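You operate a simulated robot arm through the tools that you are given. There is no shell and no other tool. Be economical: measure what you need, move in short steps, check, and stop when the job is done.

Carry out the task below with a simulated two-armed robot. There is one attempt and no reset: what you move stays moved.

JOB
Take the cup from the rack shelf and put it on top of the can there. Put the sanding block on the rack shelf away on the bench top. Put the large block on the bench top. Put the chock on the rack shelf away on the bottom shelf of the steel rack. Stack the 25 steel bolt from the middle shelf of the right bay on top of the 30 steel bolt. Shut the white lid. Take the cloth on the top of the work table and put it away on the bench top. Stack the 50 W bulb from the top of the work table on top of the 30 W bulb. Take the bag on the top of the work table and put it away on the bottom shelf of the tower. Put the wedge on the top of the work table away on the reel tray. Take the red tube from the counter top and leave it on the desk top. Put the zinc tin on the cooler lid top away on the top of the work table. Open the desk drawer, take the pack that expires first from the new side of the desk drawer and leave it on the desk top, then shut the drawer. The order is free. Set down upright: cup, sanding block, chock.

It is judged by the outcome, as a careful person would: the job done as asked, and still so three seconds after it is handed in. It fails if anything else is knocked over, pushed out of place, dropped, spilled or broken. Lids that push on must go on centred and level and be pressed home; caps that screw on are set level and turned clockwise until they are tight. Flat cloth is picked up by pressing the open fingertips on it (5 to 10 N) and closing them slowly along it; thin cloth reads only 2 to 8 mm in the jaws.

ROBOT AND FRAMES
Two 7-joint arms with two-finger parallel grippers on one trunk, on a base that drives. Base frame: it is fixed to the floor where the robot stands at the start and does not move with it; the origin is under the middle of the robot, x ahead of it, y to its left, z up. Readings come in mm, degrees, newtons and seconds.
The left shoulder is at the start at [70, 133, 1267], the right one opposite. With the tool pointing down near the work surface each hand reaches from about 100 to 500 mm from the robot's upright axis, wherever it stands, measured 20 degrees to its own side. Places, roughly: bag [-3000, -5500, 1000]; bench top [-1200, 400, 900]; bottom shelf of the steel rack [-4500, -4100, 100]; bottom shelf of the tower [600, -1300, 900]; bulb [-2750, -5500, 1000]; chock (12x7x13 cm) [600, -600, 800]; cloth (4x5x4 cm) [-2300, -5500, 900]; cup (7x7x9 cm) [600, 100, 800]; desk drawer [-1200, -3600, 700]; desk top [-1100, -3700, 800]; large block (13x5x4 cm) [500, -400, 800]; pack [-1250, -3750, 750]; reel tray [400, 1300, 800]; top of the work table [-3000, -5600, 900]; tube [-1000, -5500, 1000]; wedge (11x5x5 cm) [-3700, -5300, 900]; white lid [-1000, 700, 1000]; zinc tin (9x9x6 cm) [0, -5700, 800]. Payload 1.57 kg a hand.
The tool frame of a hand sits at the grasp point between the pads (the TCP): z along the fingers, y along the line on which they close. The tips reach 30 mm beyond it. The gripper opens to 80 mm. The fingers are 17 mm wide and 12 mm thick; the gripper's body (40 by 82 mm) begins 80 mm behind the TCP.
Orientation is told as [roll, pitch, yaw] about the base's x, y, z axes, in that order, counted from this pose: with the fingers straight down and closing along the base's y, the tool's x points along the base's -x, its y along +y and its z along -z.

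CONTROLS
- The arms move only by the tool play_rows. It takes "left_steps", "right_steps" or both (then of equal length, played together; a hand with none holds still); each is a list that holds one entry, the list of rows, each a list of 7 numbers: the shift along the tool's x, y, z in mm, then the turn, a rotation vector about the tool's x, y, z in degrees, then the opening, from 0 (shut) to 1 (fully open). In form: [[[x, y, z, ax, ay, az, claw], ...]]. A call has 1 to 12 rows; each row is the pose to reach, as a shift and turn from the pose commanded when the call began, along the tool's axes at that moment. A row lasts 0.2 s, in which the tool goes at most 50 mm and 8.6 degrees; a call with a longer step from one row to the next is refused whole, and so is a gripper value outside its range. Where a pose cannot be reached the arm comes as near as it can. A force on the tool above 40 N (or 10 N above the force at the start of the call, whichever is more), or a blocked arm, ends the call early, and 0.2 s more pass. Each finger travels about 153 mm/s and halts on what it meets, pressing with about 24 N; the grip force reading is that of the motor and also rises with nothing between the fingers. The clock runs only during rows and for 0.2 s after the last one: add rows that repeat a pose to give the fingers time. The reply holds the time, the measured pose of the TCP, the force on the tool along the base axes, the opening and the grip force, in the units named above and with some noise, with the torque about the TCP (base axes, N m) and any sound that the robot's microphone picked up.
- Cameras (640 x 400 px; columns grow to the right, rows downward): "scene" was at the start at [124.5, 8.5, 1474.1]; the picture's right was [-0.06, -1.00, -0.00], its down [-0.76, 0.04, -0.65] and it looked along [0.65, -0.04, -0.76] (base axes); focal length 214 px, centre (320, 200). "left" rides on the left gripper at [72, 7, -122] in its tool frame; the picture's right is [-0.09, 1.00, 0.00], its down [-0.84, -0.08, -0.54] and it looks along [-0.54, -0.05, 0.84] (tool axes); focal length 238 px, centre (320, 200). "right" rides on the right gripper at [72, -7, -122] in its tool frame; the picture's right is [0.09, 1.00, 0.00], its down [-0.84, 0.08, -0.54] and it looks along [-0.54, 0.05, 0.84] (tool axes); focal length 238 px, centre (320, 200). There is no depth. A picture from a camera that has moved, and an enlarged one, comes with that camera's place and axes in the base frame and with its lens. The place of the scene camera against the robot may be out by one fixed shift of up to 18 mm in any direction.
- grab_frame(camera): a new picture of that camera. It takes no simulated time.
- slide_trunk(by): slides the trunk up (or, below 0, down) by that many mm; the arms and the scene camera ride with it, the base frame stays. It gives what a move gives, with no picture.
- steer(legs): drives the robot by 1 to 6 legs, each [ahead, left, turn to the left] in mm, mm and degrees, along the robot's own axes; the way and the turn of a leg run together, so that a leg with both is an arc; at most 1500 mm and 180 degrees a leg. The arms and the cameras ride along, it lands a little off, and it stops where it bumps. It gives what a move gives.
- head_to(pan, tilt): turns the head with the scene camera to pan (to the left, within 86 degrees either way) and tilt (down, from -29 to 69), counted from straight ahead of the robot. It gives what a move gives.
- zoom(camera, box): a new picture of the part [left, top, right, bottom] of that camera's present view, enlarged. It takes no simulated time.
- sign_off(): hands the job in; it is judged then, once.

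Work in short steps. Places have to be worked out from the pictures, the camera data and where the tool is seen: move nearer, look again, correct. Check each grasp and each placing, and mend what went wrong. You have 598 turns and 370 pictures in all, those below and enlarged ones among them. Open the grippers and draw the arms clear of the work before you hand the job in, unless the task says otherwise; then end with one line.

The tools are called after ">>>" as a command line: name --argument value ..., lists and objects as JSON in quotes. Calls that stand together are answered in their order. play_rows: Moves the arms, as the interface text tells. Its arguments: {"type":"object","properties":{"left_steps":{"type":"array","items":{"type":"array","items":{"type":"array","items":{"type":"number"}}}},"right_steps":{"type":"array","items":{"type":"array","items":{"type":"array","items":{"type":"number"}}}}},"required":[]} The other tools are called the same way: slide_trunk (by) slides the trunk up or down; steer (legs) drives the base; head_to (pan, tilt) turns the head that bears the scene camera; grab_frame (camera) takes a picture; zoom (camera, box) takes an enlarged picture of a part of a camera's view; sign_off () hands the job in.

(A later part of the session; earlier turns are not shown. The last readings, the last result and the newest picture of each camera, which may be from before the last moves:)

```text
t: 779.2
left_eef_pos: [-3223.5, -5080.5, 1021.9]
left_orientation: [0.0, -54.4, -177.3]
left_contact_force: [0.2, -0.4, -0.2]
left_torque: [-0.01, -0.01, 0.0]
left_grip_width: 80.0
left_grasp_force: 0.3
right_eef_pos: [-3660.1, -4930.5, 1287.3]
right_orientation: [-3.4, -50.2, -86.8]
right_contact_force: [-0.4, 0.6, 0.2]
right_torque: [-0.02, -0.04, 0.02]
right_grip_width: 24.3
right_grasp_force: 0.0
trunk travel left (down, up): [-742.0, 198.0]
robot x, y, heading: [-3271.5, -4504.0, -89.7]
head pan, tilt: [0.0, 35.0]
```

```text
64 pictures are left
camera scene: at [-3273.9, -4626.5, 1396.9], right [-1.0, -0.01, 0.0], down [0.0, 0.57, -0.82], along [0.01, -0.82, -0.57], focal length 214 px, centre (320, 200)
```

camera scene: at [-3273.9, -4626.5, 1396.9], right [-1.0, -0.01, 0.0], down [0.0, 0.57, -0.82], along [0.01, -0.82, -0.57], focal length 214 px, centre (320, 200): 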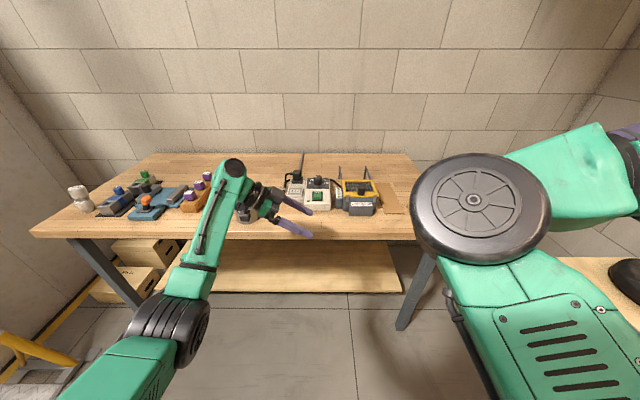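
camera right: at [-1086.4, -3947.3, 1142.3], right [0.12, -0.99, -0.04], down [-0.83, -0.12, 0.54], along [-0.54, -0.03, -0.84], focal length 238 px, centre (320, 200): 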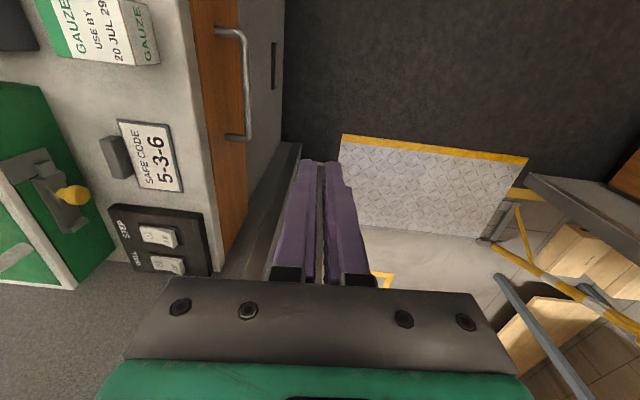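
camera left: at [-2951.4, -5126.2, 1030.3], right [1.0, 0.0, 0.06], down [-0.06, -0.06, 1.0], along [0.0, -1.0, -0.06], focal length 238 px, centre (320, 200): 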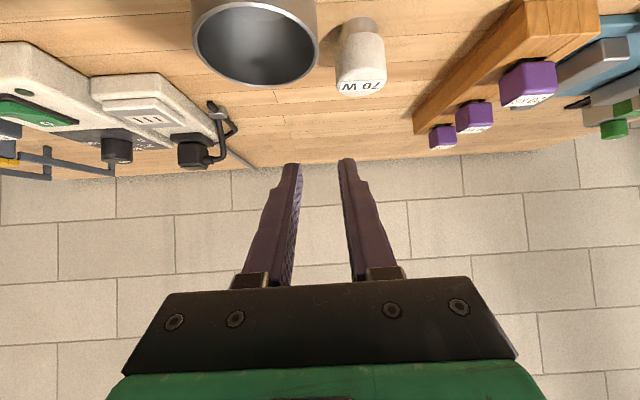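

Good sideways pose. I steepen to −40° (to clear the charger), then drive so the hand is above the wedge.

>>> play_rows --left_steps '[[[-10, 0, -8, 0, 5, 0, 1], [-20, 0, -16, 0, 10, 0, 1], [-30, 0, -24, 0, 14, 0, 1], [-30, 0, -24, 0, 14, 0, 1]]]'

>>> slide_trunk --by 80

>>> steer --legs '[[0, -465, 0], [245, 0, 0]]'

>>> grab_frame --camera "left"

>>> grab_frame --camera "scene"

```text
t: 780.2
left_eef_pos: [-3220.2, -5081.6, 1058.5]
left_orientation: [0.0, -40.3, -177.1]
left_contact_force: [-1.2, -0.2, -1.3]
left_torque: [-0.03, -0.04, 0.01]
left_grip_width: 80.1
left_grasp_force: 0.1
right_eef_pos: [-3660.5, -4930.9, 1288.3]
right_orientation: [-3.5, -50.3, -86.8]
right_contact_force: [0.6, 0.2, 0.1]
right_torque: [0.0, 0.0, 0.0]
right_grip_width: 24.0
right_grasp_force: 0.1
trunk travel left (down, up): [-742.0, 198.0]
robot x, y, heading: [-3272.8, -4503.6, -89.6]
head pan, tilt: [0.0, 35.0]
```

```text
t: 781.3
left_eef_pos: [-3218.9, -5081.4, 1138.6]
left_orientation: [0.0, -40.4, -177.2]
left_contact_force: [0.0, 0.3, 0.5]
left_torque: [0.04, -0.01, 0.01]
left_grip_width: 79.7
left_grasp_force: 0.0
right_eef_pos: [-3661.8, -4931.2, 1367.8]
right_orientation: [-3.4, -50.2, -86.7]
right_contact_force: [-0.3, -0.2, -0.6]
right_torque: [0.01, 0.03, 0.02]
right_grip_width: 24.2
right_grasp_force: 0.1
trunk travel left (down, up): [-822.0, 118.0]
robot x, y, heading: [-3271.1, -4501.6, -89.5]
head pan, tilt: [0.0, 35.0]
```

```text
t: 785.5
left_eef_pos: [-3685.8, -5324.0, 1139.2]
left_orientation: [0.1, -40.4, -177.8]
left_contact_force: [-0.5, 1.5, 1.0]
left_torque: [-0.01, -0.01, -0.01]
left_grip_width: 80.3
left_grasp_force: 0.0
right_eef_pos: [-4127.0, -5169.3, 1367.7]
right_orientation: [-3.4, -50.3, -87.5]
right_contact_force: [0.1, 0.9, 0.6]
right_torque: [-0.01, 0.0, 0.02]
right_grip_width: 23.8
right_grasp_force: 0.2
trunk travel left (down, up): [-822.0, 118.0]
robot x, y, heading: [-3732.7, -4746.4, -90.0]
head pan, tilt: [0.0, 35.0]
```

```text
63 pictures are left
camera left: at [-3553.5, -5324.9, 1185.3], right [-0.03, -1.0, 0.06], down [-0.29, 0.07, 0.96], along [-0.96, 0.01, -0.29], focal length 238 px, centre (320, 200)
```

left: 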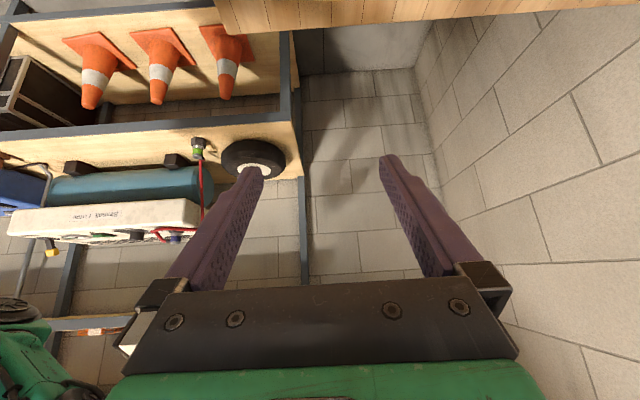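

```text
62 pictures are left
camera scene: at [-3736.9, -4868.4, 1477.1], right [-1.0, 0.0, 0.0], down [0.0, 0.57, -0.82], along [0.0, -0.82, -0.57], focal length 214 px, centre (320, 200)
```

scene: 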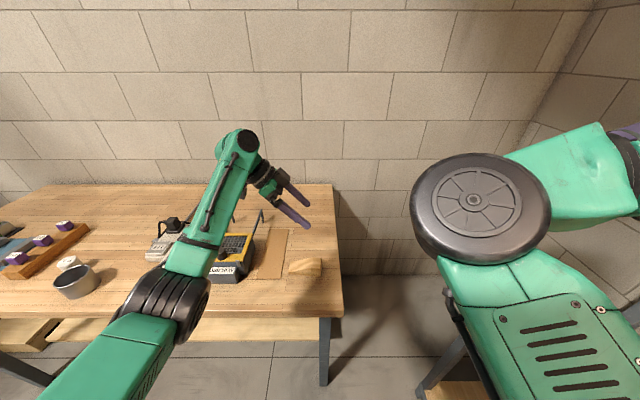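

>>> zoom --camera "scene" --box '[265, 240, 345, 300]'

```text
6.67 times, centred on (305, 270) of scene
camera zoom: at [-3736.9, -4868.4, 1477.1], right [-1.0, 0.0, 0.0], down [0.0, 0.57, -0.82], along [0.0, -0.82, -0.57], focal length 1430 px, centre (420, -267)
```

zoom: 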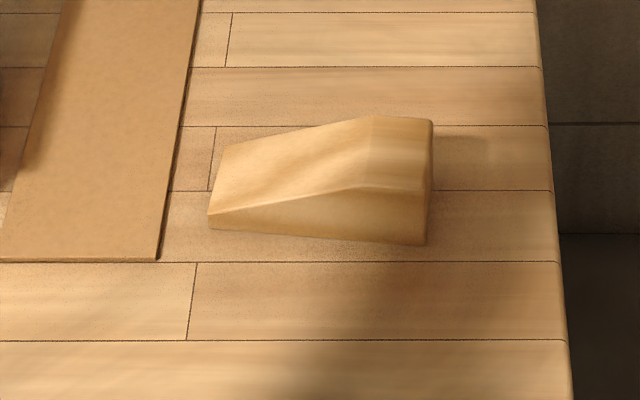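

Thick end centre ≈[−3712, −5337]. I adjust the base and lower to the pre-grasp.

>>> steer --legs '[[13, 27, 0]]'

>>> slide_trunk --by -178

>>> grab_frame --camera "left"

```text
t: 786.3
left_eef_pos: [-3666.4, -5336.8, 1140.2]
left_orientation: [0.0, -40.1, -177.9]
left_contact_force: [-1.0, -0.4, -0.1]
left_torque: [-0.01, -0.07, 0.01]
left_grip_width: 80.0
left_grasp_force: 0.0
right_eef_pos: [-4108.3, -5181.9, 1366.8]
right_orientation: [-2.9, -50.3, -87.9]
right_contact_force: [0.4, 0.5, -0.2]
right_torque: [-0.02, -0.02, 0.05]
right_grip_width: 23.9
right_grasp_force: 0.1
trunk travel left (down, up): [-822.0, 118.0]
robot x, y, heading: [-3707.9, -4758.1, -90.2]
head pan, tilt: [0.0, 35.0]
```

```text
t: 788.3
left_eef_pos: [-3661.4, -5339.0, 960.5]
left_orientation: [0.1, -40.5, -177.8]
left_contact_force: [0.0, 0.6, -0.3]
left_torque: [0.01, -0.01, 0.02]
left_grip_width: 79.9
left_grasp_force: 0.1
right_eef_pos: [-4100.4, -5184.3, 1191.1]
right_orientation: [-3.4, -50.2, -87.5]
right_contact_force: [0.3, -0.3, 0.0]
right_torque: [0.03, -0.01, 0.02]
right_grip_width: 23.8
right_grasp_force: 0.0
trunk travel left (down, up): [-644.0, 296.0]
robot x, y, heading: [-3706.4, -4760.1, -90.2]
head pan, tilt: [0.0, 35.0]
```

```text
60 pictures are left
camera left: at [-3527.6, -5339.9, 1006.2], right [-0.03, -1.0, 0.06], down [-0.29, 0.07, 0.96], along [-0.96, 0.01, -0.29], focal length 238 px, centre (320, 200)
```

left: 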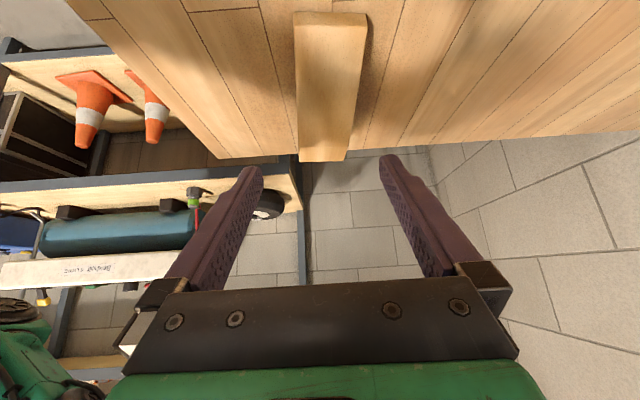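

Aligned. I go in 78 mm along the tool axis and close.

>>> play_rows --left_steps '[[[1, 2, 20, 0, 0, 0, 1], [3, 2, 40, 0, 0, 0, 1], [4, 2, 60, 0, 0, 0, 1], [6, 2, 77, 0, 0, 0, 1], [6, 2, 77, 0, 0, 0, 1]]]'

>>> grab_frame --camera "left"

```text
t: 789.5
left_eef_pos: [-3706.1, -5342.3, 898.9]
left_orientation: [-0.1, -40.4, -177.7]
left_contact_force: [0.4, 0.3, 0.9]
left_torque: [-0.01, 0.01, 0.0]
left_grip_width: 80.4
left_grasp_force: 0.1
right_eef_pos: [-4100.8, -5184.4, 1191.5]
right_orientation: [-3.4, -50.2, -87.5]
right_contact_force: [0.4, 0.0, -0.3]
right_torque: [0.01, -0.03, 0.01]
right_grip_width: 23.8
right_grasp_force: 0.1
trunk travel left (down, up): [-644.0, 296.0]
robot x, y, heading: [-3705.1, -4758.8, -90.4]
head pan, tilt: [0.0, 35.0]
```

```text
59 pictures are left
camera left: at [-3572.2, -5344.3, 943.6], right [-0.03, -1.0, 0.06], down [-0.29, 0.07, 0.96], along [-0.96, 0.01, -0.29], focal length 238 px, centre (320, 200)
```

left: 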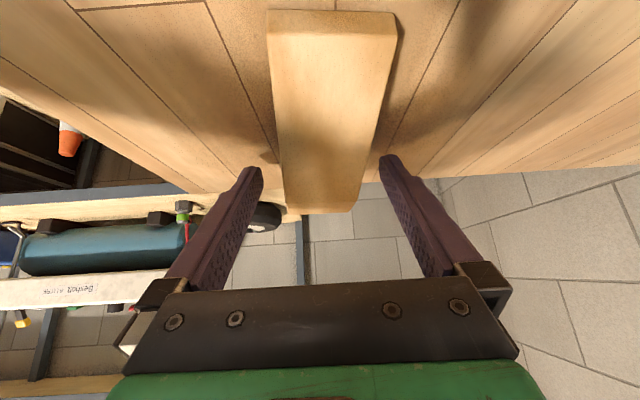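

>>> play_rows --left_steps '[[[0, 0, 0, 0, 0, 0, 0.75], [0, 0, 0, 0, 0, 0, 0.5], [0, 0, 0, 0, 0, 0, 0.45], [0, 0, 0, 0, 0, 0, 0.45]]]'

>>> slide_trunk --by 150

>>> grab_frame --camera "left"

```text
t: 790.5
left_eef_pos: [-3705.4, -5343.5, 899.8]
left_orientation: [0.0, -40.4, -177.7]
left_contact_force: [0.0, 0.3, -0.5]
left_torque: [0.02, -0.03, 0.0]
left_grip_width: 43.7
left_grasp_force: 24.1
right_eef_pos: [-4101.2, -5184.1, 1189.8]
right_orientation: [-3.4, -50.1, -87.5]
right_contact_force: [0.2, 0.2, 0.4]
right_torque: [0.02, 0.0, -0.02]
right_grip_width: 24.0
right_grasp_force: 0.1
trunk travel left (down, up): [-644.0, 296.0]
robot x, y, heading: [-3705.9, -4754.7, -90.4]
head pan, tilt: [0.0, 35.0]
```

```text
t: 792.2
left_eef_pos: [-3705.1, -5344.2, 1049.2]
left_orientation: [-0.2, -40.4, -177.6]
left_contact_force: [-0.5, 0.0, -1.0]
left_torque: [0.04, 0.0, -0.01]
left_grip_width: 43.4
left_grasp_force: 23.8
right_eef_pos: [-4100.5, -5183.8, 1339.2]
right_orientation: [-3.5, -50.1, -87.4]
right_contact_force: [-0.4, 0.0, 0.2]
right_torque: [0.04, 0.02, -0.01]
right_grip_width: 23.8
right_grasp_force: 0.1
trunk travel left (down, up): [-794.0, 146.0]
robot x, y, heading: [-3705.8, -4758.9, -90.2]
head pan, tilt: [0.0, 35.0]
```

```text
58 pictures are left
camera left: at [-3572.1, -5344.7, 1093.7], right [-0.03, -1.0, 0.06], down [-0.29, 0.07, 0.96], along [-0.96, 0.01, -0.29], focal length 238 px, centre (320, 200)
```

left: 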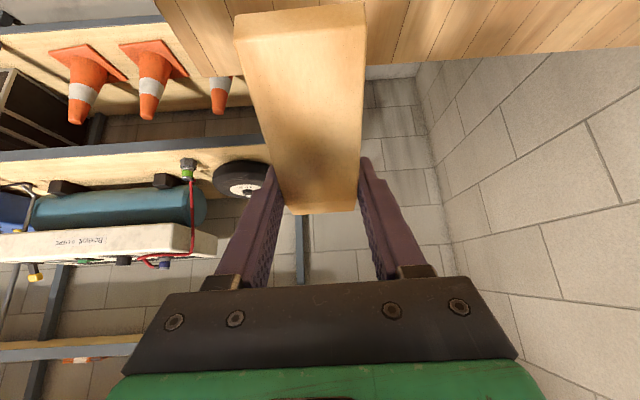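

Wedge held. I back away from the table, turn to +x, lower the trunk and go out through the doorway.

>>> steer --legs '[[-280, 0, 0], [0, 0, 90.2], [600, 0, 0]]'

>>> slide_trunk --by -400

>>> grab_frame --camera "scene"

```text
t: 800.9
left_eef_pos: [-2533.1, -4518.4, 1047.8]
left_orientation: [0.0, -40.5, -90.0]
left_contact_force: [0.2, -0.2, -0.4]
left_torque: [-0.02, -0.01, -0.03]
left_grip_width: 43.7
left_grasp_force: 24.0
right_eef_pos: [-2707.1, -4907.4, 1339.9]
right_orientation: [-3.4, -50.2, 0.3]
right_contact_force: [0.6, -1.0, 0.5]
right_torque: [0.01, -0.02, 0.0]
right_grip_width: 24.2
right_grasp_force: 0.0
trunk travel left (down, up): [-794.0, 146.0]
robot x, y, heading: [-3120.7, -4497.2, -2.6]
head pan, tilt: [0.0, 35.0]
```

```text
t: 804.8
left_eef_pos: [-2532.3, -4518.6, 649.2]
left_orientation: [-0.1, -40.4, -90.0]
left_contact_force: [-0.4, 0.0, -0.3]
left_torque: [0.02, -0.01, 0.01]
left_grip_width: 43.7
left_grasp_force: 24.7
right_eef_pos: [-2708.8, -4907.0, 940.1]
right_orientation: [-3.4, -50.3, 0.3]
right_contact_force: [-0.3, -0.4, 0.2]
right_torque: [0.0, 0.02, 0.0]
right_grip_width: 24.2
right_grasp_force: 0.0
trunk travel left (down, up): [-394.0, 546.0]
robot x, y, heading: [-3120.9, -4494.3, -2.7]
head pan, tilt: [0.0, 35.0]
```

```text
57 pictures are left
camera scene: at [-2981.7, -4490.1, 1048.8], right [-0.04, -1.0, 0.0], down [-0.57, 0.02, -0.82], along [0.82, -0.03, -0.57], focal length 214 px, centre (320, 200)
```

scene: 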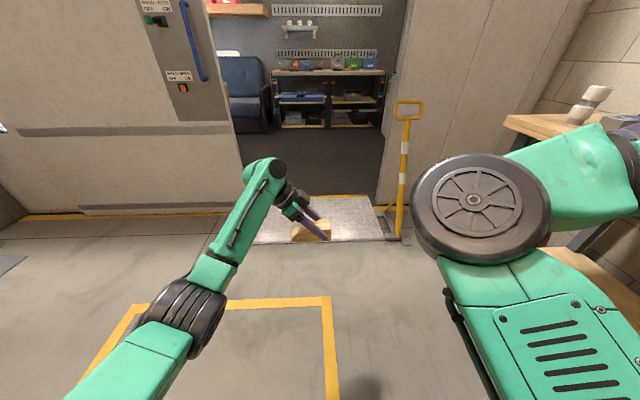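

Door spans y≈−4056…−4984. I correct the heading, aim for y≈−4475, and drive through.

>>> steer --legs '[[0, 20, 2.7], [1000, 0, 0]]'

>>> steer --legs '[[0, 0, 0.1], [1450, 0, 0]]'

>>> grab_frame --camera "scene"

```text
t: 810.3
left_eef_pos: [-1566.5, -4441.3, 644.8]
left_orientation: [-0.7, -40.9, -86.8]
left_contact_force: [1.2, 1.8, 0.4]
left_torque: [-0.1, 0.07, -0.02]
left_grip_width: 43.3
left_grasp_force: 24.0
right_eef_pos: [-1718.9, -4834.9, 941.6]
right_orientation: [-4.2, -49.8, 3.9]
right_contact_force: [-1.2, 2.1, 2.3]
right_torque: [-0.19, 0.12, -0.19]
right_grip_width: 23.8
right_grasp_force: 0.0
trunk travel left (down, up): [-394.0, 546.0]
robot x, y, heading: [-2154.3, -4456.8, 0.4]
head pan, tilt: [0.0, 35.0]
```

```text
t: 812.0
left_eef_pos: [-1495.9, -4444.6, 626.4]
left_orientation: [-0.6, -40.3, -87.0]
left_contact_force: [0.1, -0.4, -0.8]
left_torque: [-0.03, 0.01, -0.05]
left_grip_width: 43.6
left_grasp_force: 24.1
right_eef_pos: [-1612.7, -4838.5, 908.3]
right_orientation: [-2.9, -47.0, 3.0]
right_contact_force: [0.9, -0.1, -0.1]
right_torque: [0.0, 0.01, 0.0]
right_grip_width: 24.1
right_grasp_force: 0.1
trunk travel left (down, up): [-394.0, 546.0]
robot x, y, heading: [-2090.9, -4451.2, 0.6]
head pan, tilt: [0.0, 35.0]
stopped in leg 2: the robot was blocked; the commanded pose is now the measured one
```

```text
56 pictures are left
camera scene: at [-1979.0, -4439.3, 1055.0], right [0.01, -1.0, 0.0], down [-0.56, 0.0, -0.83], along [0.83, 0.01, -0.56], focal length 214 px, centre (320, 200)
```

scene: 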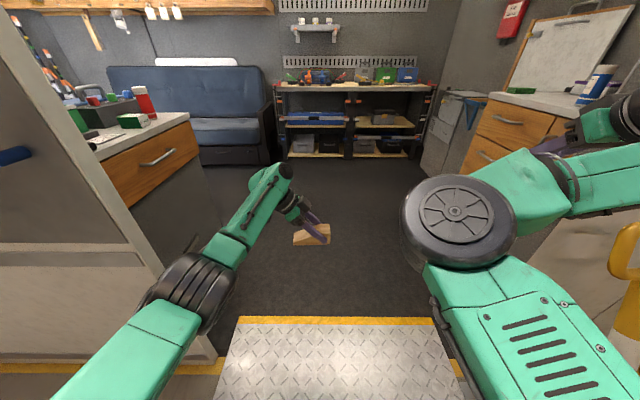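

Ramp tilt tripped again; I lower the trunk another 150 mm and continue.

>>> slide_trunk --by -160

>>> steer --legs '[[700, -10, 0]]'

>>> steer --legs '[[760, -20, 0]]'

>>> grab_frame --camera "scene"

```text
t: 812.4
left_eef_pos: [-1496.0, -4440.7, 609.9]
left_orientation: [-2.2, -40.2, -85.9]
left_contact_force: [0.2, 0.5, -0.9]
left_torque: [0.01, 0.03, -0.04]
left_grip_width: 43.2
left_grasp_force: 23.4
right_eef_pos: [-1590.8, -4835.3, 891.9]
right_orientation: [-2.6, -45.9, 2.9]
right_contact_force: [0.8, 0.2, 0.3]
right_torque: [0.0, 0.03, 0.0]
right_grip_width: 24.0
right_grasp_force: 0.0
trunk travel left (down, up): [-392.0, 548.0]
robot x, y, heading: [-2086.7, -4452.8, 0.4]
head pan, tilt: [0.0, 35.0]
stopped: the arm was blocked; the commanded pose is now the measured one
```

```text
t: 813.1
left_eef_pos: [-1503.0, -4436.9, 578.9]
left_orientation: [-5.3, -39.9, -83.4]
left_contact_force: [0.6, -0.2, -1.1]
left_torque: [-0.06, 0.02, -0.04]
left_grip_width: 43.5
left_grasp_force: 24.1
right_eef_pos: [-1549.6, -4833.7, 860.8]
right_orientation: [-2.4, -43.3, 2.9]
right_contact_force: [0.3, 0.0, -0.7]
right_torque: [0.01, 0.01, 0.04]
right_grip_width: 24.1
right_grasp_force: 0.1
trunk travel left (down, up): [-392.0, 548.0]
robot x, y, heading: [-2089.2, -4450.3, 0.5]
head pan, tilt: [0.0, 35.0]
stopped in leg 1: the robot was blocked; the commanded pose is now the measured one
```

```text
t: 817.2
left_eef_pos: [-701.1, -4457.3, 575.6]
left_orientation: [-5.7, -40.0, -83.8]
left_contact_force: [-0.6, 0.6, -0.4]
left_torque: [0.0, -0.02, 0.0]
left_grip_width: 43.6
left_grasp_force: 24.0
right_eef_pos: [-784.2, -4851.7, 861.7]
right_orientation: [-2.4, -43.5, 2.6]
right_contact_force: [-0.5, -0.4, 0.0]
right_torque: [0.0, -0.02, -0.01]
right_grip_width: 24.1
right_grasp_force: 0.0
trunk travel left (down, up): [-392.0, 548.0]
robot x, y, heading: [-1322.9, -4467.2, 0.4]
head pan, tilt: [0.0, 35.0]
```

```text
55 pictures are left
camera scene: at [-1162.4, -4453.4, 1046.5], right [0.0, -1.0, 0.0], down [-0.59, 0.0, -0.8], along [0.8, 0.0, -0.59], focal length 214 px, centre (320, 200)
```

scene: 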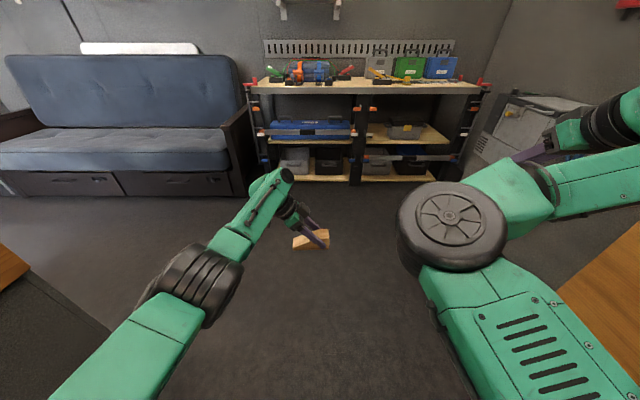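

Through. I continue into the aisle, raise the trunk above desk height, turn to +y and go up the aisle.

>>> steer --legs '[[620, 0, 0]]'

>>> slide_trunk --by 400

>>> steer --legs '[[250, 0, 0], [0, 0, 89.5], [0, 60, 0]]'

>>> grab_frame --camera "scene"

```text
t: 820.7
left_eef_pos: [-102.4, -4448.5, 586.3]
left_orientation: [-3.8, -40.1, -84.6]
left_contact_force: [0.4, -0.1, -1.0]
left_torque: [0.03, -0.02, 0.0]
left_grip_width: 43.9
left_grasp_force: 23.7
right_eef_pos: [-190.8, -4840.8, 872.9]
right_orientation: [-2.5, -44.9, 3.0]
right_contact_force: [-0.9, -0.3, -0.7]
right_torque: [-0.01, -0.03, 0.01]
right_grip_width: 24.2
right_grasp_force: 0.1
trunk travel left (down, up): [-392.0, 548.0]
robot x, y, heading: [-713.4, -4464.6, 0.5]
head pan, tilt: [0.0, 35.0]
```

```text
t: 824.5
left_eef_pos: [-102.6, -4447.5, 988.2]
left_orientation: [-3.7, -40.1, -84.4]
left_contact_force: [-0.2, -0.3, -0.7]
left_torque: [-0.01, -0.03, -0.02]
left_grip_width: 43.6
left_grasp_force: 24.0
right_eef_pos: [-189.2, -4842.9, 1272.7]
right_orientation: [-2.5, -44.9, 3.2]
right_contact_force: [0.3, 0.2, -1.2]
right_torque: [0.01, 0.02, -0.02]
right_grip_width: 24.2
right_grasp_force: 0.0
trunk travel left (down, up): [-792.0, 148.0]
robot x, y, heading: [-713.1, -4458.3, 0.4]
head pan, tilt: [0.0, 35.0]
```

```text
t: 830.7
left_eef_pos: [-526.8, -3850.0, 988.1]
left_orientation: [-3.7, -39.8, 4.7]
left_contact_force: [0.2, 0.8, -1.3]
left_torque: [0.02, 0.0, -0.01]
left_grip_width: 43.3
left_grasp_force: 24.5
right_eef_pos: [-131.8, -3941.9, 1270.4]
right_orientation: [-2.0, -44.9, 92.2]
right_contact_force: [-0.8, 0.2, -0.1]
right_torque: [0.02, 0.03, -0.01]
right_grip_width: 24.1
right_grasp_force: 0.1
trunk travel left (down, up): [-792.0, 148.0]
robot x, y, heading: [-521.7, -4462.3, 90.1]
head pan, tilt: [0.0, 35.0]
```

```text
54 pictures are left
camera scene: at [-520.3, -4307.1, 1446.6], right [1.0, 0.0, -0.01], down [0.0, -0.57, -0.82], along [0.0, 0.82, -0.57], focal length 214 px, centre (320, 200)
```

scene: 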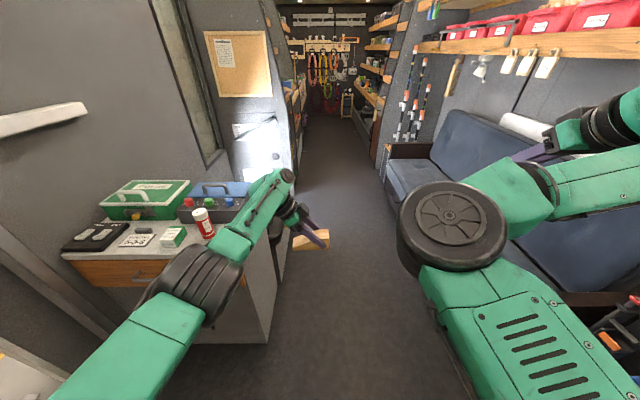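

Desk looks right (tube and pack on top, drawer shut). I drive up the aisle to the front of the van.

>>> steer --legs '[[0, -150, 0], [1450, 0, 0], [1450, 20, 0], [1400, 0, 0], [700, 0, 0]]'

>>> head_to --pan -40 --tilt 30

>>> grab_frame --camera "scene"

```text
t: 855.9
left_eef_pos: [-444.7, 1188.3, 986.8]
left_orientation: [-3.7, -40.1, 5.1]
left_contact_force: [0.0, 0.5, -1.5]
left_torque: [-0.03, -0.03, -0.02]
left_grip_width: 43.6
left_grasp_force: 24.2
right_eef_pos: [-50.1, 1099.6, 1272.4]
right_orientation: [-2.6, -44.9, 92.7]
right_contact_force: [-0.4, 0.1, -0.2]
right_torque: [0.02, -0.05, -0.03]
right_grip_width: 24.1
right_grasp_force: 0.0
trunk travel left (down, up): [-792.0, 148.0]
robot x, y, heading: [-436.5, 582.5, 90.7]
head pan, tilt: [0.0, 35.0]
```

```text
t: 856.9
left_eef_pos: [-443.3, 1189.1, 987.5]
left_orientation: [-3.7, -40.2, 5.1]
left_contact_force: [0.5, 0.2, -0.8]
left_torque: [0.01, -0.04, -0.02]
left_grip_width: 43.3
left_grasp_force: 24.0
right_eef_pos: [-49.9, 1100.3, 1272.8]
right_orientation: [-2.6, -44.9, 92.7]
right_contact_force: [0.1, -0.4, 0.3]
right_torque: [0.01, -0.03, -0.03]
right_grip_width: 24.0
right_grasp_force: 0.1
trunk travel left (down, up): [-792.0, 148.0]
robot x, y, heading: [-435.5, 579.4, 90.4]
head pan, tilt: [-40.0, 30.0]
```

```text
53 pictures are left
camera scene: at [-379.5, 714.3, 1454.4], right [0.77, -0.64, 0.0], down [-0.32, -0.39, -0.87], along [0.55, 0.67, -0.5], focal length 214 px, centre (320, 200)
```

scene: 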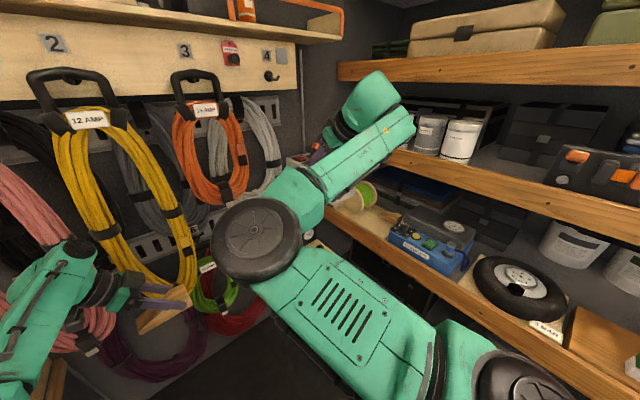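

I turn to face the rack (heading 0) and move up to the reel tray for a closer look.

>>> steer --legs '[[0, 0, -90.5], [0, 450, 0]]'

>>> head_to --pan 15 --tilt 35

>>> grab_frame --camera "scene"

```text
t: 863.5
left_eef_pos: [173.6, 1047.5, 987.3]
left_orientation: [-3.8, -40.0, -85.0]
left_contact_force: [0.1, 0.0, -0.6]
left_torque: [0.02, -0.02, 0.0]
left_grip_width: 43.6
left_grasp_force: 24.1
right_eef_pos: [83.8, 652.9, 1272.5]
right_orientation: [-2.4, -44.9, 2.5]
right_contact_force: [-0.1, 0.3, -0.1]
right_torque: [0.0, 0.03, -0.02]
right_grip_width: 24.0
right_grasp_force: 0.0
trunk travel left (down, up): [-792.0, 148.0]
robot x, y, heading: [-438.3, 1038.2, 0.4]
head pan, tilt: [-40.0, 30.0]
```

```text
t: 864.8
left_eef_pos: [173.8, 1047.9, 986.7]
left_orientation: [-3.7, -40.1, -85.1]
left_contact_force: [0.9, 0.2, -0.7]
left_torque: [0.01, 0.02, -0.05]
left_grip_width: 43.6
left_grasp_force: 23.9
right_eef_pos: [83.2, 655.3, 1271.9]
right_orientation: [-2.6, -44.9, 2.7]
right_contact_force: [-0.1, 0.1, 0.1]
right_torque: [0.02, -0.02, 0.0]
right_grip_width: 24.1
right_grasp_force: 0.0
trunk travel left (down, up): [-792.0, 148.0]
robot x, y, heading: [-435.4, 1041.3, 0.0]
head pan, tilt: [15.0, 35.0]
```

```text
52 pictures are left
camera scene: at [-302.2, 1075.8, 1446.6], right [0.26, -0.97, 0.0], down [-0.55, -0.15, -0.82], along [0.79, 0.21, -0.57], focal length 214 px, centre (320, 200)
```

scene: 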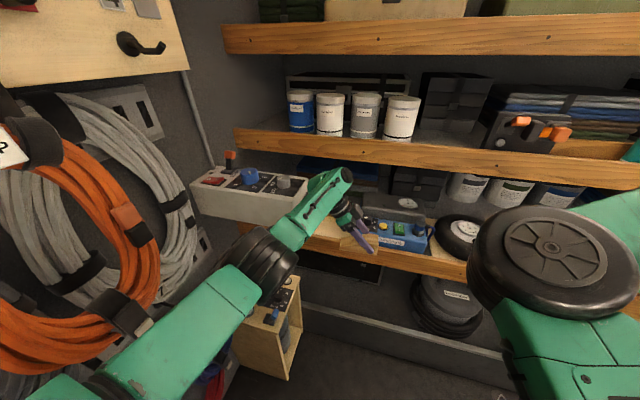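

I swing the left hand (with the wedge) to point forward, so its camera sees the tray.

>>> play_rows --left_steps '[[[7, -8, -6, -5, 0, -5.9, 0.45], [14, -16, -12, -9.9, 0, -11.8, 0.45], [22, -25, -18, -14.9, 0, -17.8, 0.45], [29, -33, -24, -19.9, 0, -23.7, 0.45], [36, -41, -30, -24.9, 0, -29.6, 0.45], [43, -49, -36, -29.8, 0, -35.5, 0.45], [50, -57, -42, -34.8, 0, -41.4, 0.45], [57, -65, -48, -39.8, 0, -47.3, 0.45], [65, -74, -54, -44.8, 0, -53.3, 0.45], [72, -82, -60, -49.7, 0, -59.2, 0.45], [79, -90, -66, -54.7, 0, -65.1, 0.45], [79, -90, -66, -54.7, 0, -65.1, 0.45]]]'

>>> grab_frame --camera "left"

>>> grab_frame --camera "scene"

```text
t: 867.4
left_eef_pos: [78.2, 1146.5, 988.3]
left_orientation: [-0.6, -37.2, -2.1]
left_contact_force: [0.4, 0.4, -0.9]
left_torque: [0.03, 0.0, 0.02]
left_grip_width: 43.6
left_grasp_force: 23.6
left hand out of reach, approached as far as the arm can: row 1, 2, 3
right_eef_pos: [83.5, 654.3, 1272.6]
right_orientation: [-2.4, -44.8, 2.6]
right_contact_force: [0.8, 0.1, -0.1]
right_torque: [0.02, -0.02, -0.01]
right_grip_width: 24.2
right_grasp_force: 0.0
trunk travel left (down, up): [-792.0, 148.0]
robot x, y, heading: [-434.3, 1041.6, 0.2]
head pan, tilt: [15.0, 35.0]
```

```text
51 pictures are left
camera left: at [-52.9, 1159.3, 1042.6], right [0.11, 0.99, 0.05], down [0.34, -0.09, 0.94], along [0.94, -0.09, -0.34], focal length 238 px, centre (320, 200)
```

left: 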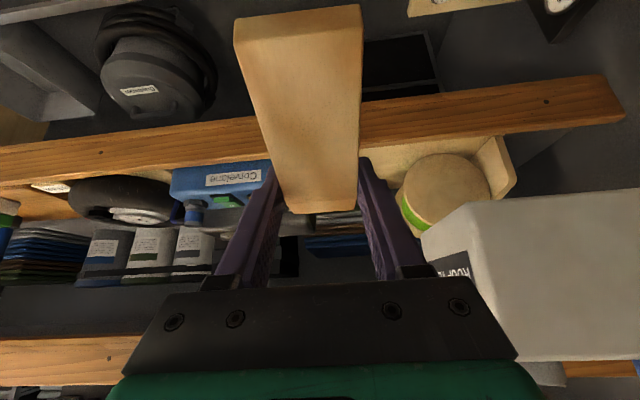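

```text
50 pictures are left
camera scene: at [-302.0, 1076.2, 1446.6], right [0.26, -0.96, 0.0], down [-0.55, -0.15, -0.82], along [0.79, 0.21, -0.57], focal length 214 px, centre (320, 200)
```

scene: 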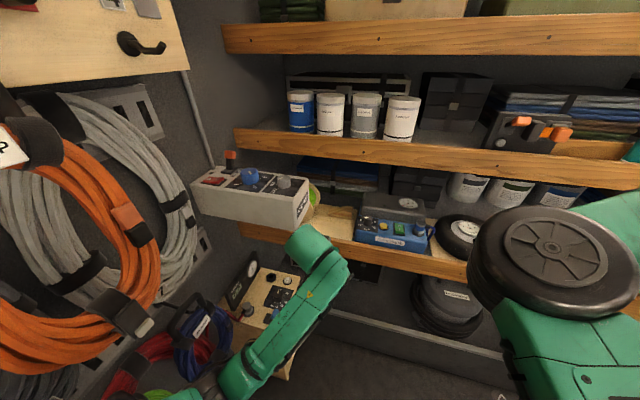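

Reel is at y≈1370 on a plywood tray spanning y≈1110–1450; the free part is y≈1120–1300. I level the wedge and drive in above it.

>>> play_rows --left_steps '[[[0, 0, 0, 0, -1.6, 0, 0.45], [0, 0, 0, 0, -3.2, 0, 0.45], [0, 0, 0, 0, -3.2, 0, 0.45]]]'

>>> steer --legs '[[255, 30, 0]]'

>>> grab_frame --camera "left"

>>> grab_frame --camera "scene"

```text
t: 868.2
left_eef_pos: [79.1, 1146.4, 991.6]
left_orientation: [-0.5, -40.4, -2.2]
left_contact_force: [-0.4, 0.6, -0.5]
left_torque: [0.02, -0.01, 0.0]
left_grip_width: 43.8
left_grasp_force: 24.8
right_eef_pos: [82.1, 655.2, 1271.2]
right_orientation: [-2.5, -44.9, 2.5]
right_contact_force: [-0.3, -0.1, 0.4]
right_torque: [0.02, 0.01, -0.02]
right_grip_width: 24.2
right_grasp_force: 0.2
trunk travel left (down, up): [-792.0, 148.0]
robot x, y, heading: [-439.8, 1040.4, 0.2]
head pan, tilt: [15.0, 35.0]
```

```text
t: 870.0
left_eef_pos: [330.7, 1177.0, 991.6]
left_orientation: [-0.5, -40.5, -2.3]
left_contact_force: [-0.3, -0.1, -0.4]
left_torque: [-0.01, 0.02, -0.02]
left_grip_width: 43.6
left_grasp_force: 24.2
right_eef_pos: [334.0, 684.7, 1272.3]
right_orientation: [-2.5, -45.1, 2.4]
right_contact_force: [-1.0, -0.2, 0.5]
right_torque: [-0.02, -0.03, -0.01]
right_grip_width: 23.6
right_grasp_force: 0.0
trunk travel left (down, up): [-792.0, 148.0]
robot x, y, heading: [-183.7, 1068.6, 0.1]
head pan, tilt: [15.0, 35.0]
```

```text
49 pictures are left
camera left: at [197.1, 1190.1, 1036.8], right [0.11, 0.99, 0.05], down [0.28, -0.08, 0.96], along [0.95, -0.09, -0.29], focal length 238 px, centre (320, 200)
```

left: 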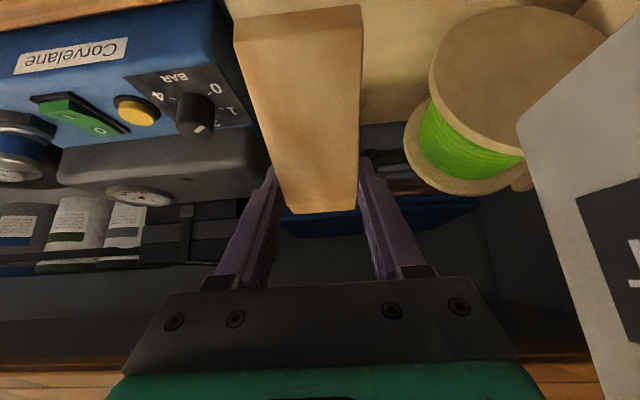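

```text
48 pictures are left
camera scene: at [-50.1, 1107.0, 1446.8], right [0.26, -0.97, 0.0], down [-0.55, -0.15, -0.82], along [0.79, 0.21, -0.57], focal length 214 px, centre (320, 200)
```

scene: 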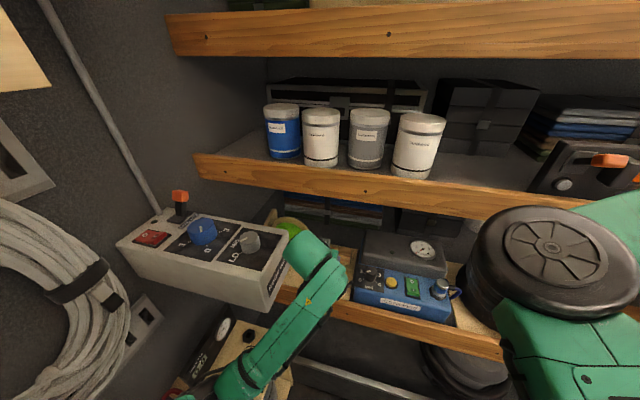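

The tray strip y≈1113–1253 is free under the wedge. I lower 110 mm first (so the elbow passes under the wall box), then move in.

>>> slide_trunk --by -108

>>> steer --legs '[[84, 5, 0]]'

>>> grab_frame --camera "left"

>>> grab_frame --camera "scene"

```text
t: 871.4
left_eef_pos: [331.7, 1176.7, 883.2]
left_orientation: [-0.6, -40.4, -2.2]
left_contact_force: [0.8, -0.5, -0.7]
left_torque: [-0.01, -0.02, -0.03]
left_grip_width: 43.3
left_grasp_force: 23.8
right_eef_pos: [336.3, 684.2, 1164.3]
right_orientation: [-2.4, -44.9, 2.3]
right_contact_force: [-0.4, -0.2, 0.4]
right_torque: [-0.02, 0.0, -0.01]
right_grip_width: 23.8
right_grasp_force: 0.1
trunk travel left (down, up): [-684.0, 256.0]
robot x, y, heading: [-181.5, 1070.8, -0.1]
head pan, tilt: [15.0, 35.0]
```

```text
t: 872.5
left_eef_pos: [402.5, 1180.5, 881.1]
left_orientation: [-0.5, -40.2, -2.3]
left_contact_force: [-0.3, 0.6, -0.6]
left_torque: [0.0, -0.04, 0.01]
left_grip_width: 43.4
left_grasp_force: 24.1
right_eef_pos: [399.7, 689.0, 1163.4]
right_orientation: [-2.1, -44.4, 1.9]
right_contact_force: [-0.2, 0.2, -0.1]
right_torque: [-0.03, 0.02, 0.01]
right_grip_width: 24.0
right_grasp_force: 0.0
trunk travel left (down, up): [-684.0, 256.0]
robot x, y, heading: [-111.8, 1074.3, 0.3]
head pan, tilt: [15.0, 35.0]
stopped in leg 1: the force on the tool passed its limit (the readings are from after the stop); the commanded pose is now the measured one
```

```text
47 pictures are left
camera left: at [267.7, 1194.5, 927.4], right [0.12, 0.99, 0.05], down [0.28, -0.08, 0.95], along [0.95, -0.1, -0.29], focal length 238 px, centre (320, 200)
```

left: 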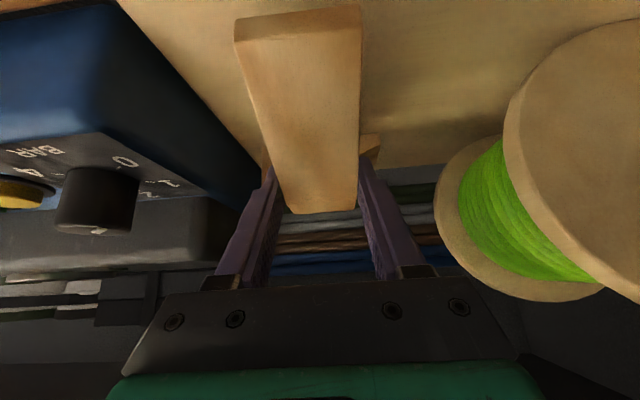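

```text
46 pictures are left
camera scene: at [21.1, 1112.3, 1338.5], right [0.26, -0.97, 0.0], down [-0.55, -0.15, -0.82], along [0.79, 0.21, -0.57], focal length 214 px, centre (320, 200)
```

scene: 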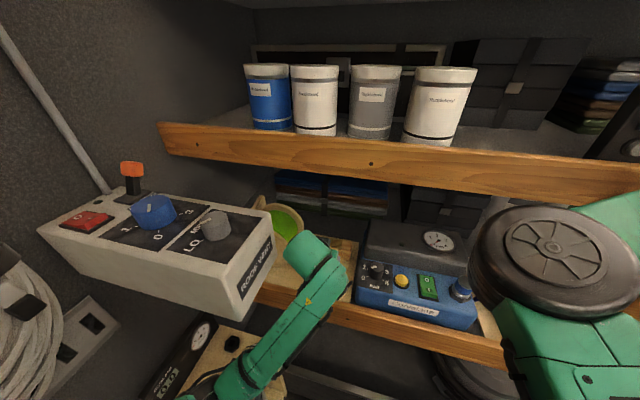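

The right fingertips touched the shelf beam, so I back off 8 mm and extend the left arm forward instead (and 8 mm right to clear a small cleat).

>>> steer --legs '[[-10, 0, 0]]'

>>> play_rows --left_steps '[[[-12, -4, 10, 0, 0, 0, 0.45], [-24, -8, 20, 0, 0, 0, 0.45], [-24, -8, 20, 0, 0, 0, 0.45]]]'

>>> slide_trunk --by -30

>>> grab_frame --camera "left"

```text
t: 873.2
left_eef_pos: [391.6, 1179.8, 881.5]
left_orientation: [-0.5, -40.2, -2.4]
left_contact_force: [-1.0, 0.4, -0.4]
left_torque: [-0.03, 0.0, 0.03]
left_grip_width: 43.5
left_grasp_force: 24.3
right_eef_pos: [391.6, 687.6, 1162.4]
right_orientation: [-2.0, -44.2, 1.7]
right_contact_force: [0.2, -1.0, 0.5]
right_torque: [0.0, 0.04, 0.0]
right_grip_width: 23.9
right_grasp_force: 0.0
trunk travel left (down, up): [-684.0, 256.0]
robot x, y, heading: [-120.5, 1075.0, -0.0]
head pan, tilt: [15.0, 35.0]
```

```text
t: 874.0
left_eef_pos: [422.2, 1171.7, 882.6]
left_orientation: [-0.4, -40.4, -2.4]
left_contact_force: [-0.2, -0.3, -0.4]
left_torque: [0.02, 0.01, 0.0]
left_grip_width: 43.5
left_grasp_force: 24.1
right_eef_pos: [388.8, 686.5, 1165.6]
right_orientation: [-2.1, -44.5, 1.9]
right_contact_force: [0.1, 0.6, -0.4]
right_torque: [0.0, -0.01, 0.0]
right_grip_width: 24.2
right_grasp_force: 0.0
trunk travel left (down, up): [-684.0, 256.0]
robot x, y, heading: [-123.8, 1078.2, -0.0]
head pan, tilt: [15.0, 35.0]
```

```text
t: 874.8
left_eef_pos: [422.3, 1172.4, 853.0]
left_orientation: [-0.4, -40.3, -2.4]
left_contact_force: [0.0, -1.1, -0.7]
left_torque: [0.0, 0.0, 0.0]
left_grip_width: 43.6
left_grasp_force: 24.1
right_eef_pos: [389.5, 688.5, 1134.4]
right_orientation: [-2.0, -44.3, 1.9]
right_contact_force: [0.3, -0.7, -0.6]
right_torque: [0.0, 0.01, 0.01]
right_grip_width: 24.1
right_grasp_force: 0.0
trunk travel left (down, up): [-654.0, 286.0]
robot x, y, heading: [-123.7, 1072.6, -0.2]
head pan, tilt: [15.0, 35.0]
```

```text
45 pictures are left
camera left: at [288.5, 1185.2, 898.3], right [0.12, 0.99, 0.05], down [0.28, -0.08, 0.96], along [0.95, -0.1, -0.29], focal length 238 px, centre (320, 200)
```

left: 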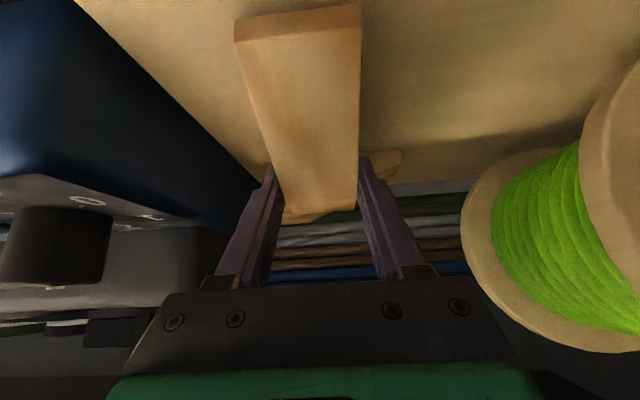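

Something (another block) lies just behind on the tray; I pull back 10 mm and lower in small steps.

>>> play_rows --left_steps '[[[7.6, 0, -6.4, 0, 0, 0, 0.45], [7.6, 0, -6.4, 0, 0, 0, 0.45]]]'

>>> slide_trunk --by -10

>>> slide_trunk --by -6

```text
t: 875.4
left_eef_pos: [412.3, 1171.7, 852.4]
left_orientation: [-0.6, -40.3, -2.4]
left_contact_force: [-0.4, -0.1, -1.6]
left_torque: [0.02, 0.0, -0.01]
left_grip_width: 43.6
left_grasp_force: 23.9
right_eef_pos: [389.1, 688.6, 1134.8]
right_orientation: [-2.0, -44.3, 1.9]
right_contact_force: [0.4, 0.5, 0.5]
right_torque: [0.01, -0.03, -0.04]
right_grip_width: 23.9
right_grasp_force: 0.1
trunk travel left (down, up): [-654.0, 286.0]
robot x, y, heading: [-120.1, 1071.9, -0.3]
head pan, tilt: [15.0, 35.0]
```

```text
t: 876.0
left_eef_pos: [411.4, 1172.7, 848.0]
left_orientation: [-0.5, -41.0, -2.3]
left_contact_force: [4.3, 1.0, 23.3]
left_torque: [0.33, -0.23, 0.15]
left_grip_width: 43.4
left_grasp_force: 24.1
right_eef_pos: [387.0, 686.2, 1126.1]
right_orientation: [-1.9, -44.5, 1.7]
right_contact_force: [-0.3, 0.0, 0.0]
right_torque: [0.0, 0.02, -0.04]
right_grip_width: 24.0
right_grasp_force: 0.1
trunk travel left (down, up): [-644.0, 296.0]
robot x, y, heading: [-123.0, 1072.3, 0.0]
head pan, tilt: [15.0, 35.0]
```

```text
t: 876.5
left_eef_pos: [409.9, 1171.4, 838.9]
left_orientation: [-0.5, -40.5, -2.5]
left_contact_force: [-0.9, 0.6, 20.0]
left_torque: [0.22, -0.32, 0.01]
left_grip_width: 43.5
left_grasp_force: 24.3
right_eef_pos: [385.6, 688.3, 1119.5]
right_orientation: [-2.0, -44.5, 1.8]
right_contact_force: [0.4, 0.5, 0.4]
right_torque: [0.01, 0.0, 0.01]
right_grip_width: 23.9
right_grasp_force: 0.0
trunk travel left (down, up): [-638.0, 302.0]
robot x, y, heading: [-121.2, 1076.8, 0.3]
head pan, tilt: [15.0, 35.0]
```

>>> grab_frame --camera "left"

>>> zoom --camera "scene" --box '[240, 200, 400, 320]'

```text
44 pictures are left
camera left: at [275.8, 1185.1, 883.8], right [0.12, 0.99, 0.05], down [0.28, -0.08, 0.96], along [0.95, -0.1, -0.29], focal length 238 px, centre (320, 200)
```

left: 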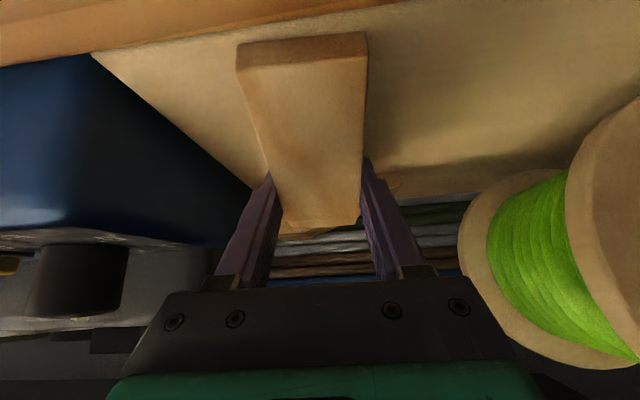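

```text
3.33 times, centred on (320, 260) of scene
camera zoom: at [6.0, 1110.5, 1293.1], right [0.26, -0.97, 0.0], down [-0.55, -0.15, -0.82], along [0.79, 0.21, -0.57], focal length 715 px, centre (320, 0)
```

zoom: 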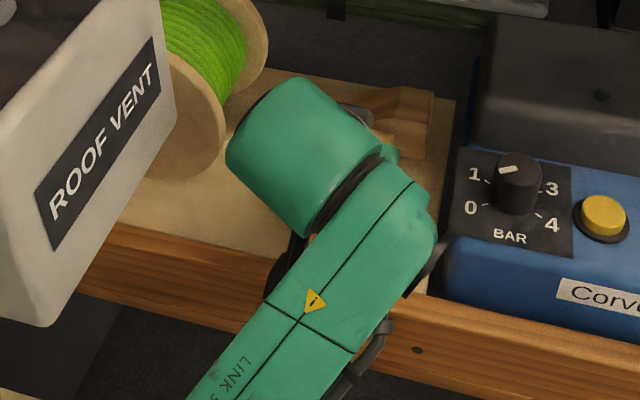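

The wedge has settled onto the tray. I release and withdraw upward along the tool axis.

>>> play_rows --left_steps '[[[0, 0, 0, 0, 0, 0, 0.55], [0, 0, 0, 0, 0, 0, 0.65], [0, 0, 0, 0, 0, 0, 0.72], [0, 0, 0, 0, 0, 0, 0.72], [0, 0, -20, 0, 0, 0, 0.72], [0, 0, -50, 0, 0, 0, 0.72], [0, 0, -80, 0, 0, 0, 0.72], [0, 0, -80, 0, 0, 0, 0.72]]]'

>>> grab_frame --camera "left"

```text
t: 878.3
left_eef_pos: [361.1, 1176.3, 897.3]
left_orientation: [-0.4, -40.3, -2.4]
left_contact_force: [-0.5, 0.4, 0.1]
left_torque: [0.01, 0.03, -0.03]
left_grip_width: 57.8
left_grasp_force: 0.1
right_eef_pos: [389.4, 687.1, 1116.6]
right_orientation: [-2.0, -44.3, 1.9]
right_contact_force: [-0.4, 0.3, 0.4]
right_torque: [-0.01, 0.02, -0.02]
right_grip_width: 23.9
right_grasp_force: 0.2
trunk travel left (down, up): [-638.0, 302.0]
robot x, y, heading: [-123.0, 1075.5, 0.1]
head pan, tilt: [15.0, 35.0]
```

```text
42 pictures are left
camera left: at [226.9, 1189.0, 942.9], right [0.12, 0.99, 0.05], down [0.28, -0.09, 0.96], along [0.95, -0.1, -0.29], focal length 238 px, centre (320, 200)
```

left: 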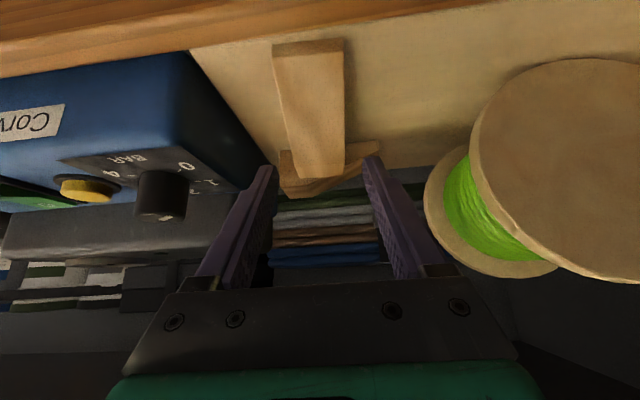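

>>> zoom --camera "left" --box '[240, 20, 420, 220]'

```text
2.00 times, centred on (330, 120) of left
camera zoom: at [226.9, 1189.0, 942.9], right [0.12, 0.99, 0.05], down [0.28, -0.09, 0.96], along [0.95, -0.1, -0.29], focal length 477 px, centre (300, 360)
```

zoom: 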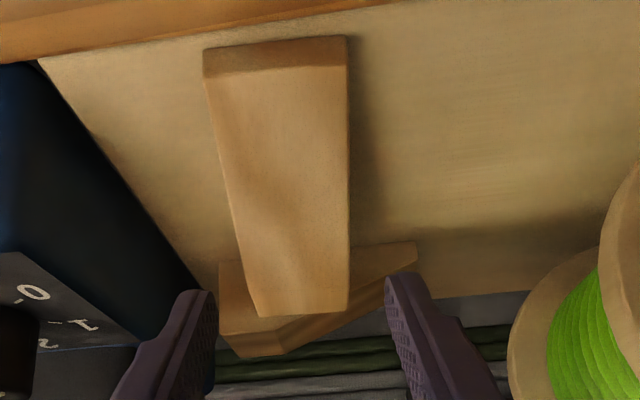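

The wedge lies flat on the reel tray, ~3 cm in front of the other block. I back out.

>>> steer --legs '[[-220, 0, 0]]'

>>> slide_trunk --by 150

>>> grab_frame --camera "scene"

```text
t: 880.0
left_eef_pos: [143.7, 1177.5, 898.3]
left_orientation: [-0.5, -40.3, -2.1]
left_contact_force: [0.4, 0.4, -0.3]
left_torque: [-0.01, -0.02, 0.02]
left_grip_width: 57.9
left_grasp_force: 0.0
right_eef_pos: [175.5, 689.0, 1116.9]
right_orientation: [-2.0, -44.3, 2.1]
right_contact_force: [0.0, -0.3, -0.2]
right_torque: [0.0, 0.06, 0.0]
right_grip_width: 24.0
right_grasp_force: 0.0
trunk travel left (down, up): [-638.0, 302.0]
robot x, y, heading: [-338.6, 1076.4, -0.1]
head pan, tilt: [15.0, 35.0]
```

```text
t: 881.8
left_eef_pos: [145.1, 1178.1, 1048.5]
left_orientation: [-0.5, -40.3, -2.1]
left_contact_force: [-0.4, 0.1, 0.3]
left_torque: [0.01, 0.01, -0.01]
left_grip_width: 57.2
left_grasp_force: 0.0
right_eef_pos: [175.1, 688.7, 1266.6]
right_orientation: [-2.1, -44.2, 2.2]
right_contact_force: [0.7, 0.1, 0.4]
right_torque: [0.0, -0.04, -0.01]
right_grip_width: 24.2
right_grasp_force: 0.0
trunk travel left (down, up): [-788.0, 152.0]
robot x, y, heading: [-337.3, 1075.2, 0.4]
head pan, tilt: [15.0, 35.0]
```

```text
40 pictures are left
camera scene: at [-206.4, 1111.0, 1442.6], right [0.26, -0.96, 0.0], down [-0.55, -0.15, -0.82], along [0.79, 0.22, -0.57], focal length 214 px, centre (320, 200)
```

scene: 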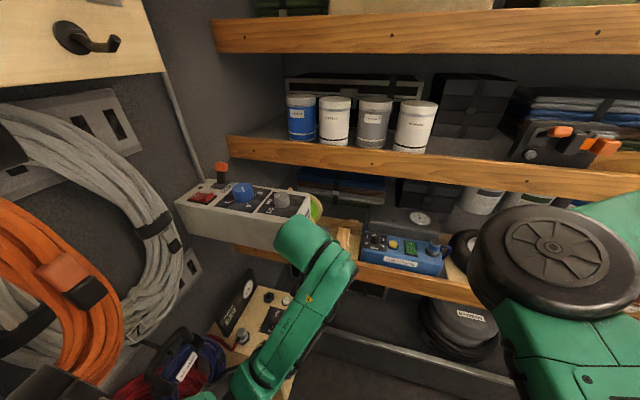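

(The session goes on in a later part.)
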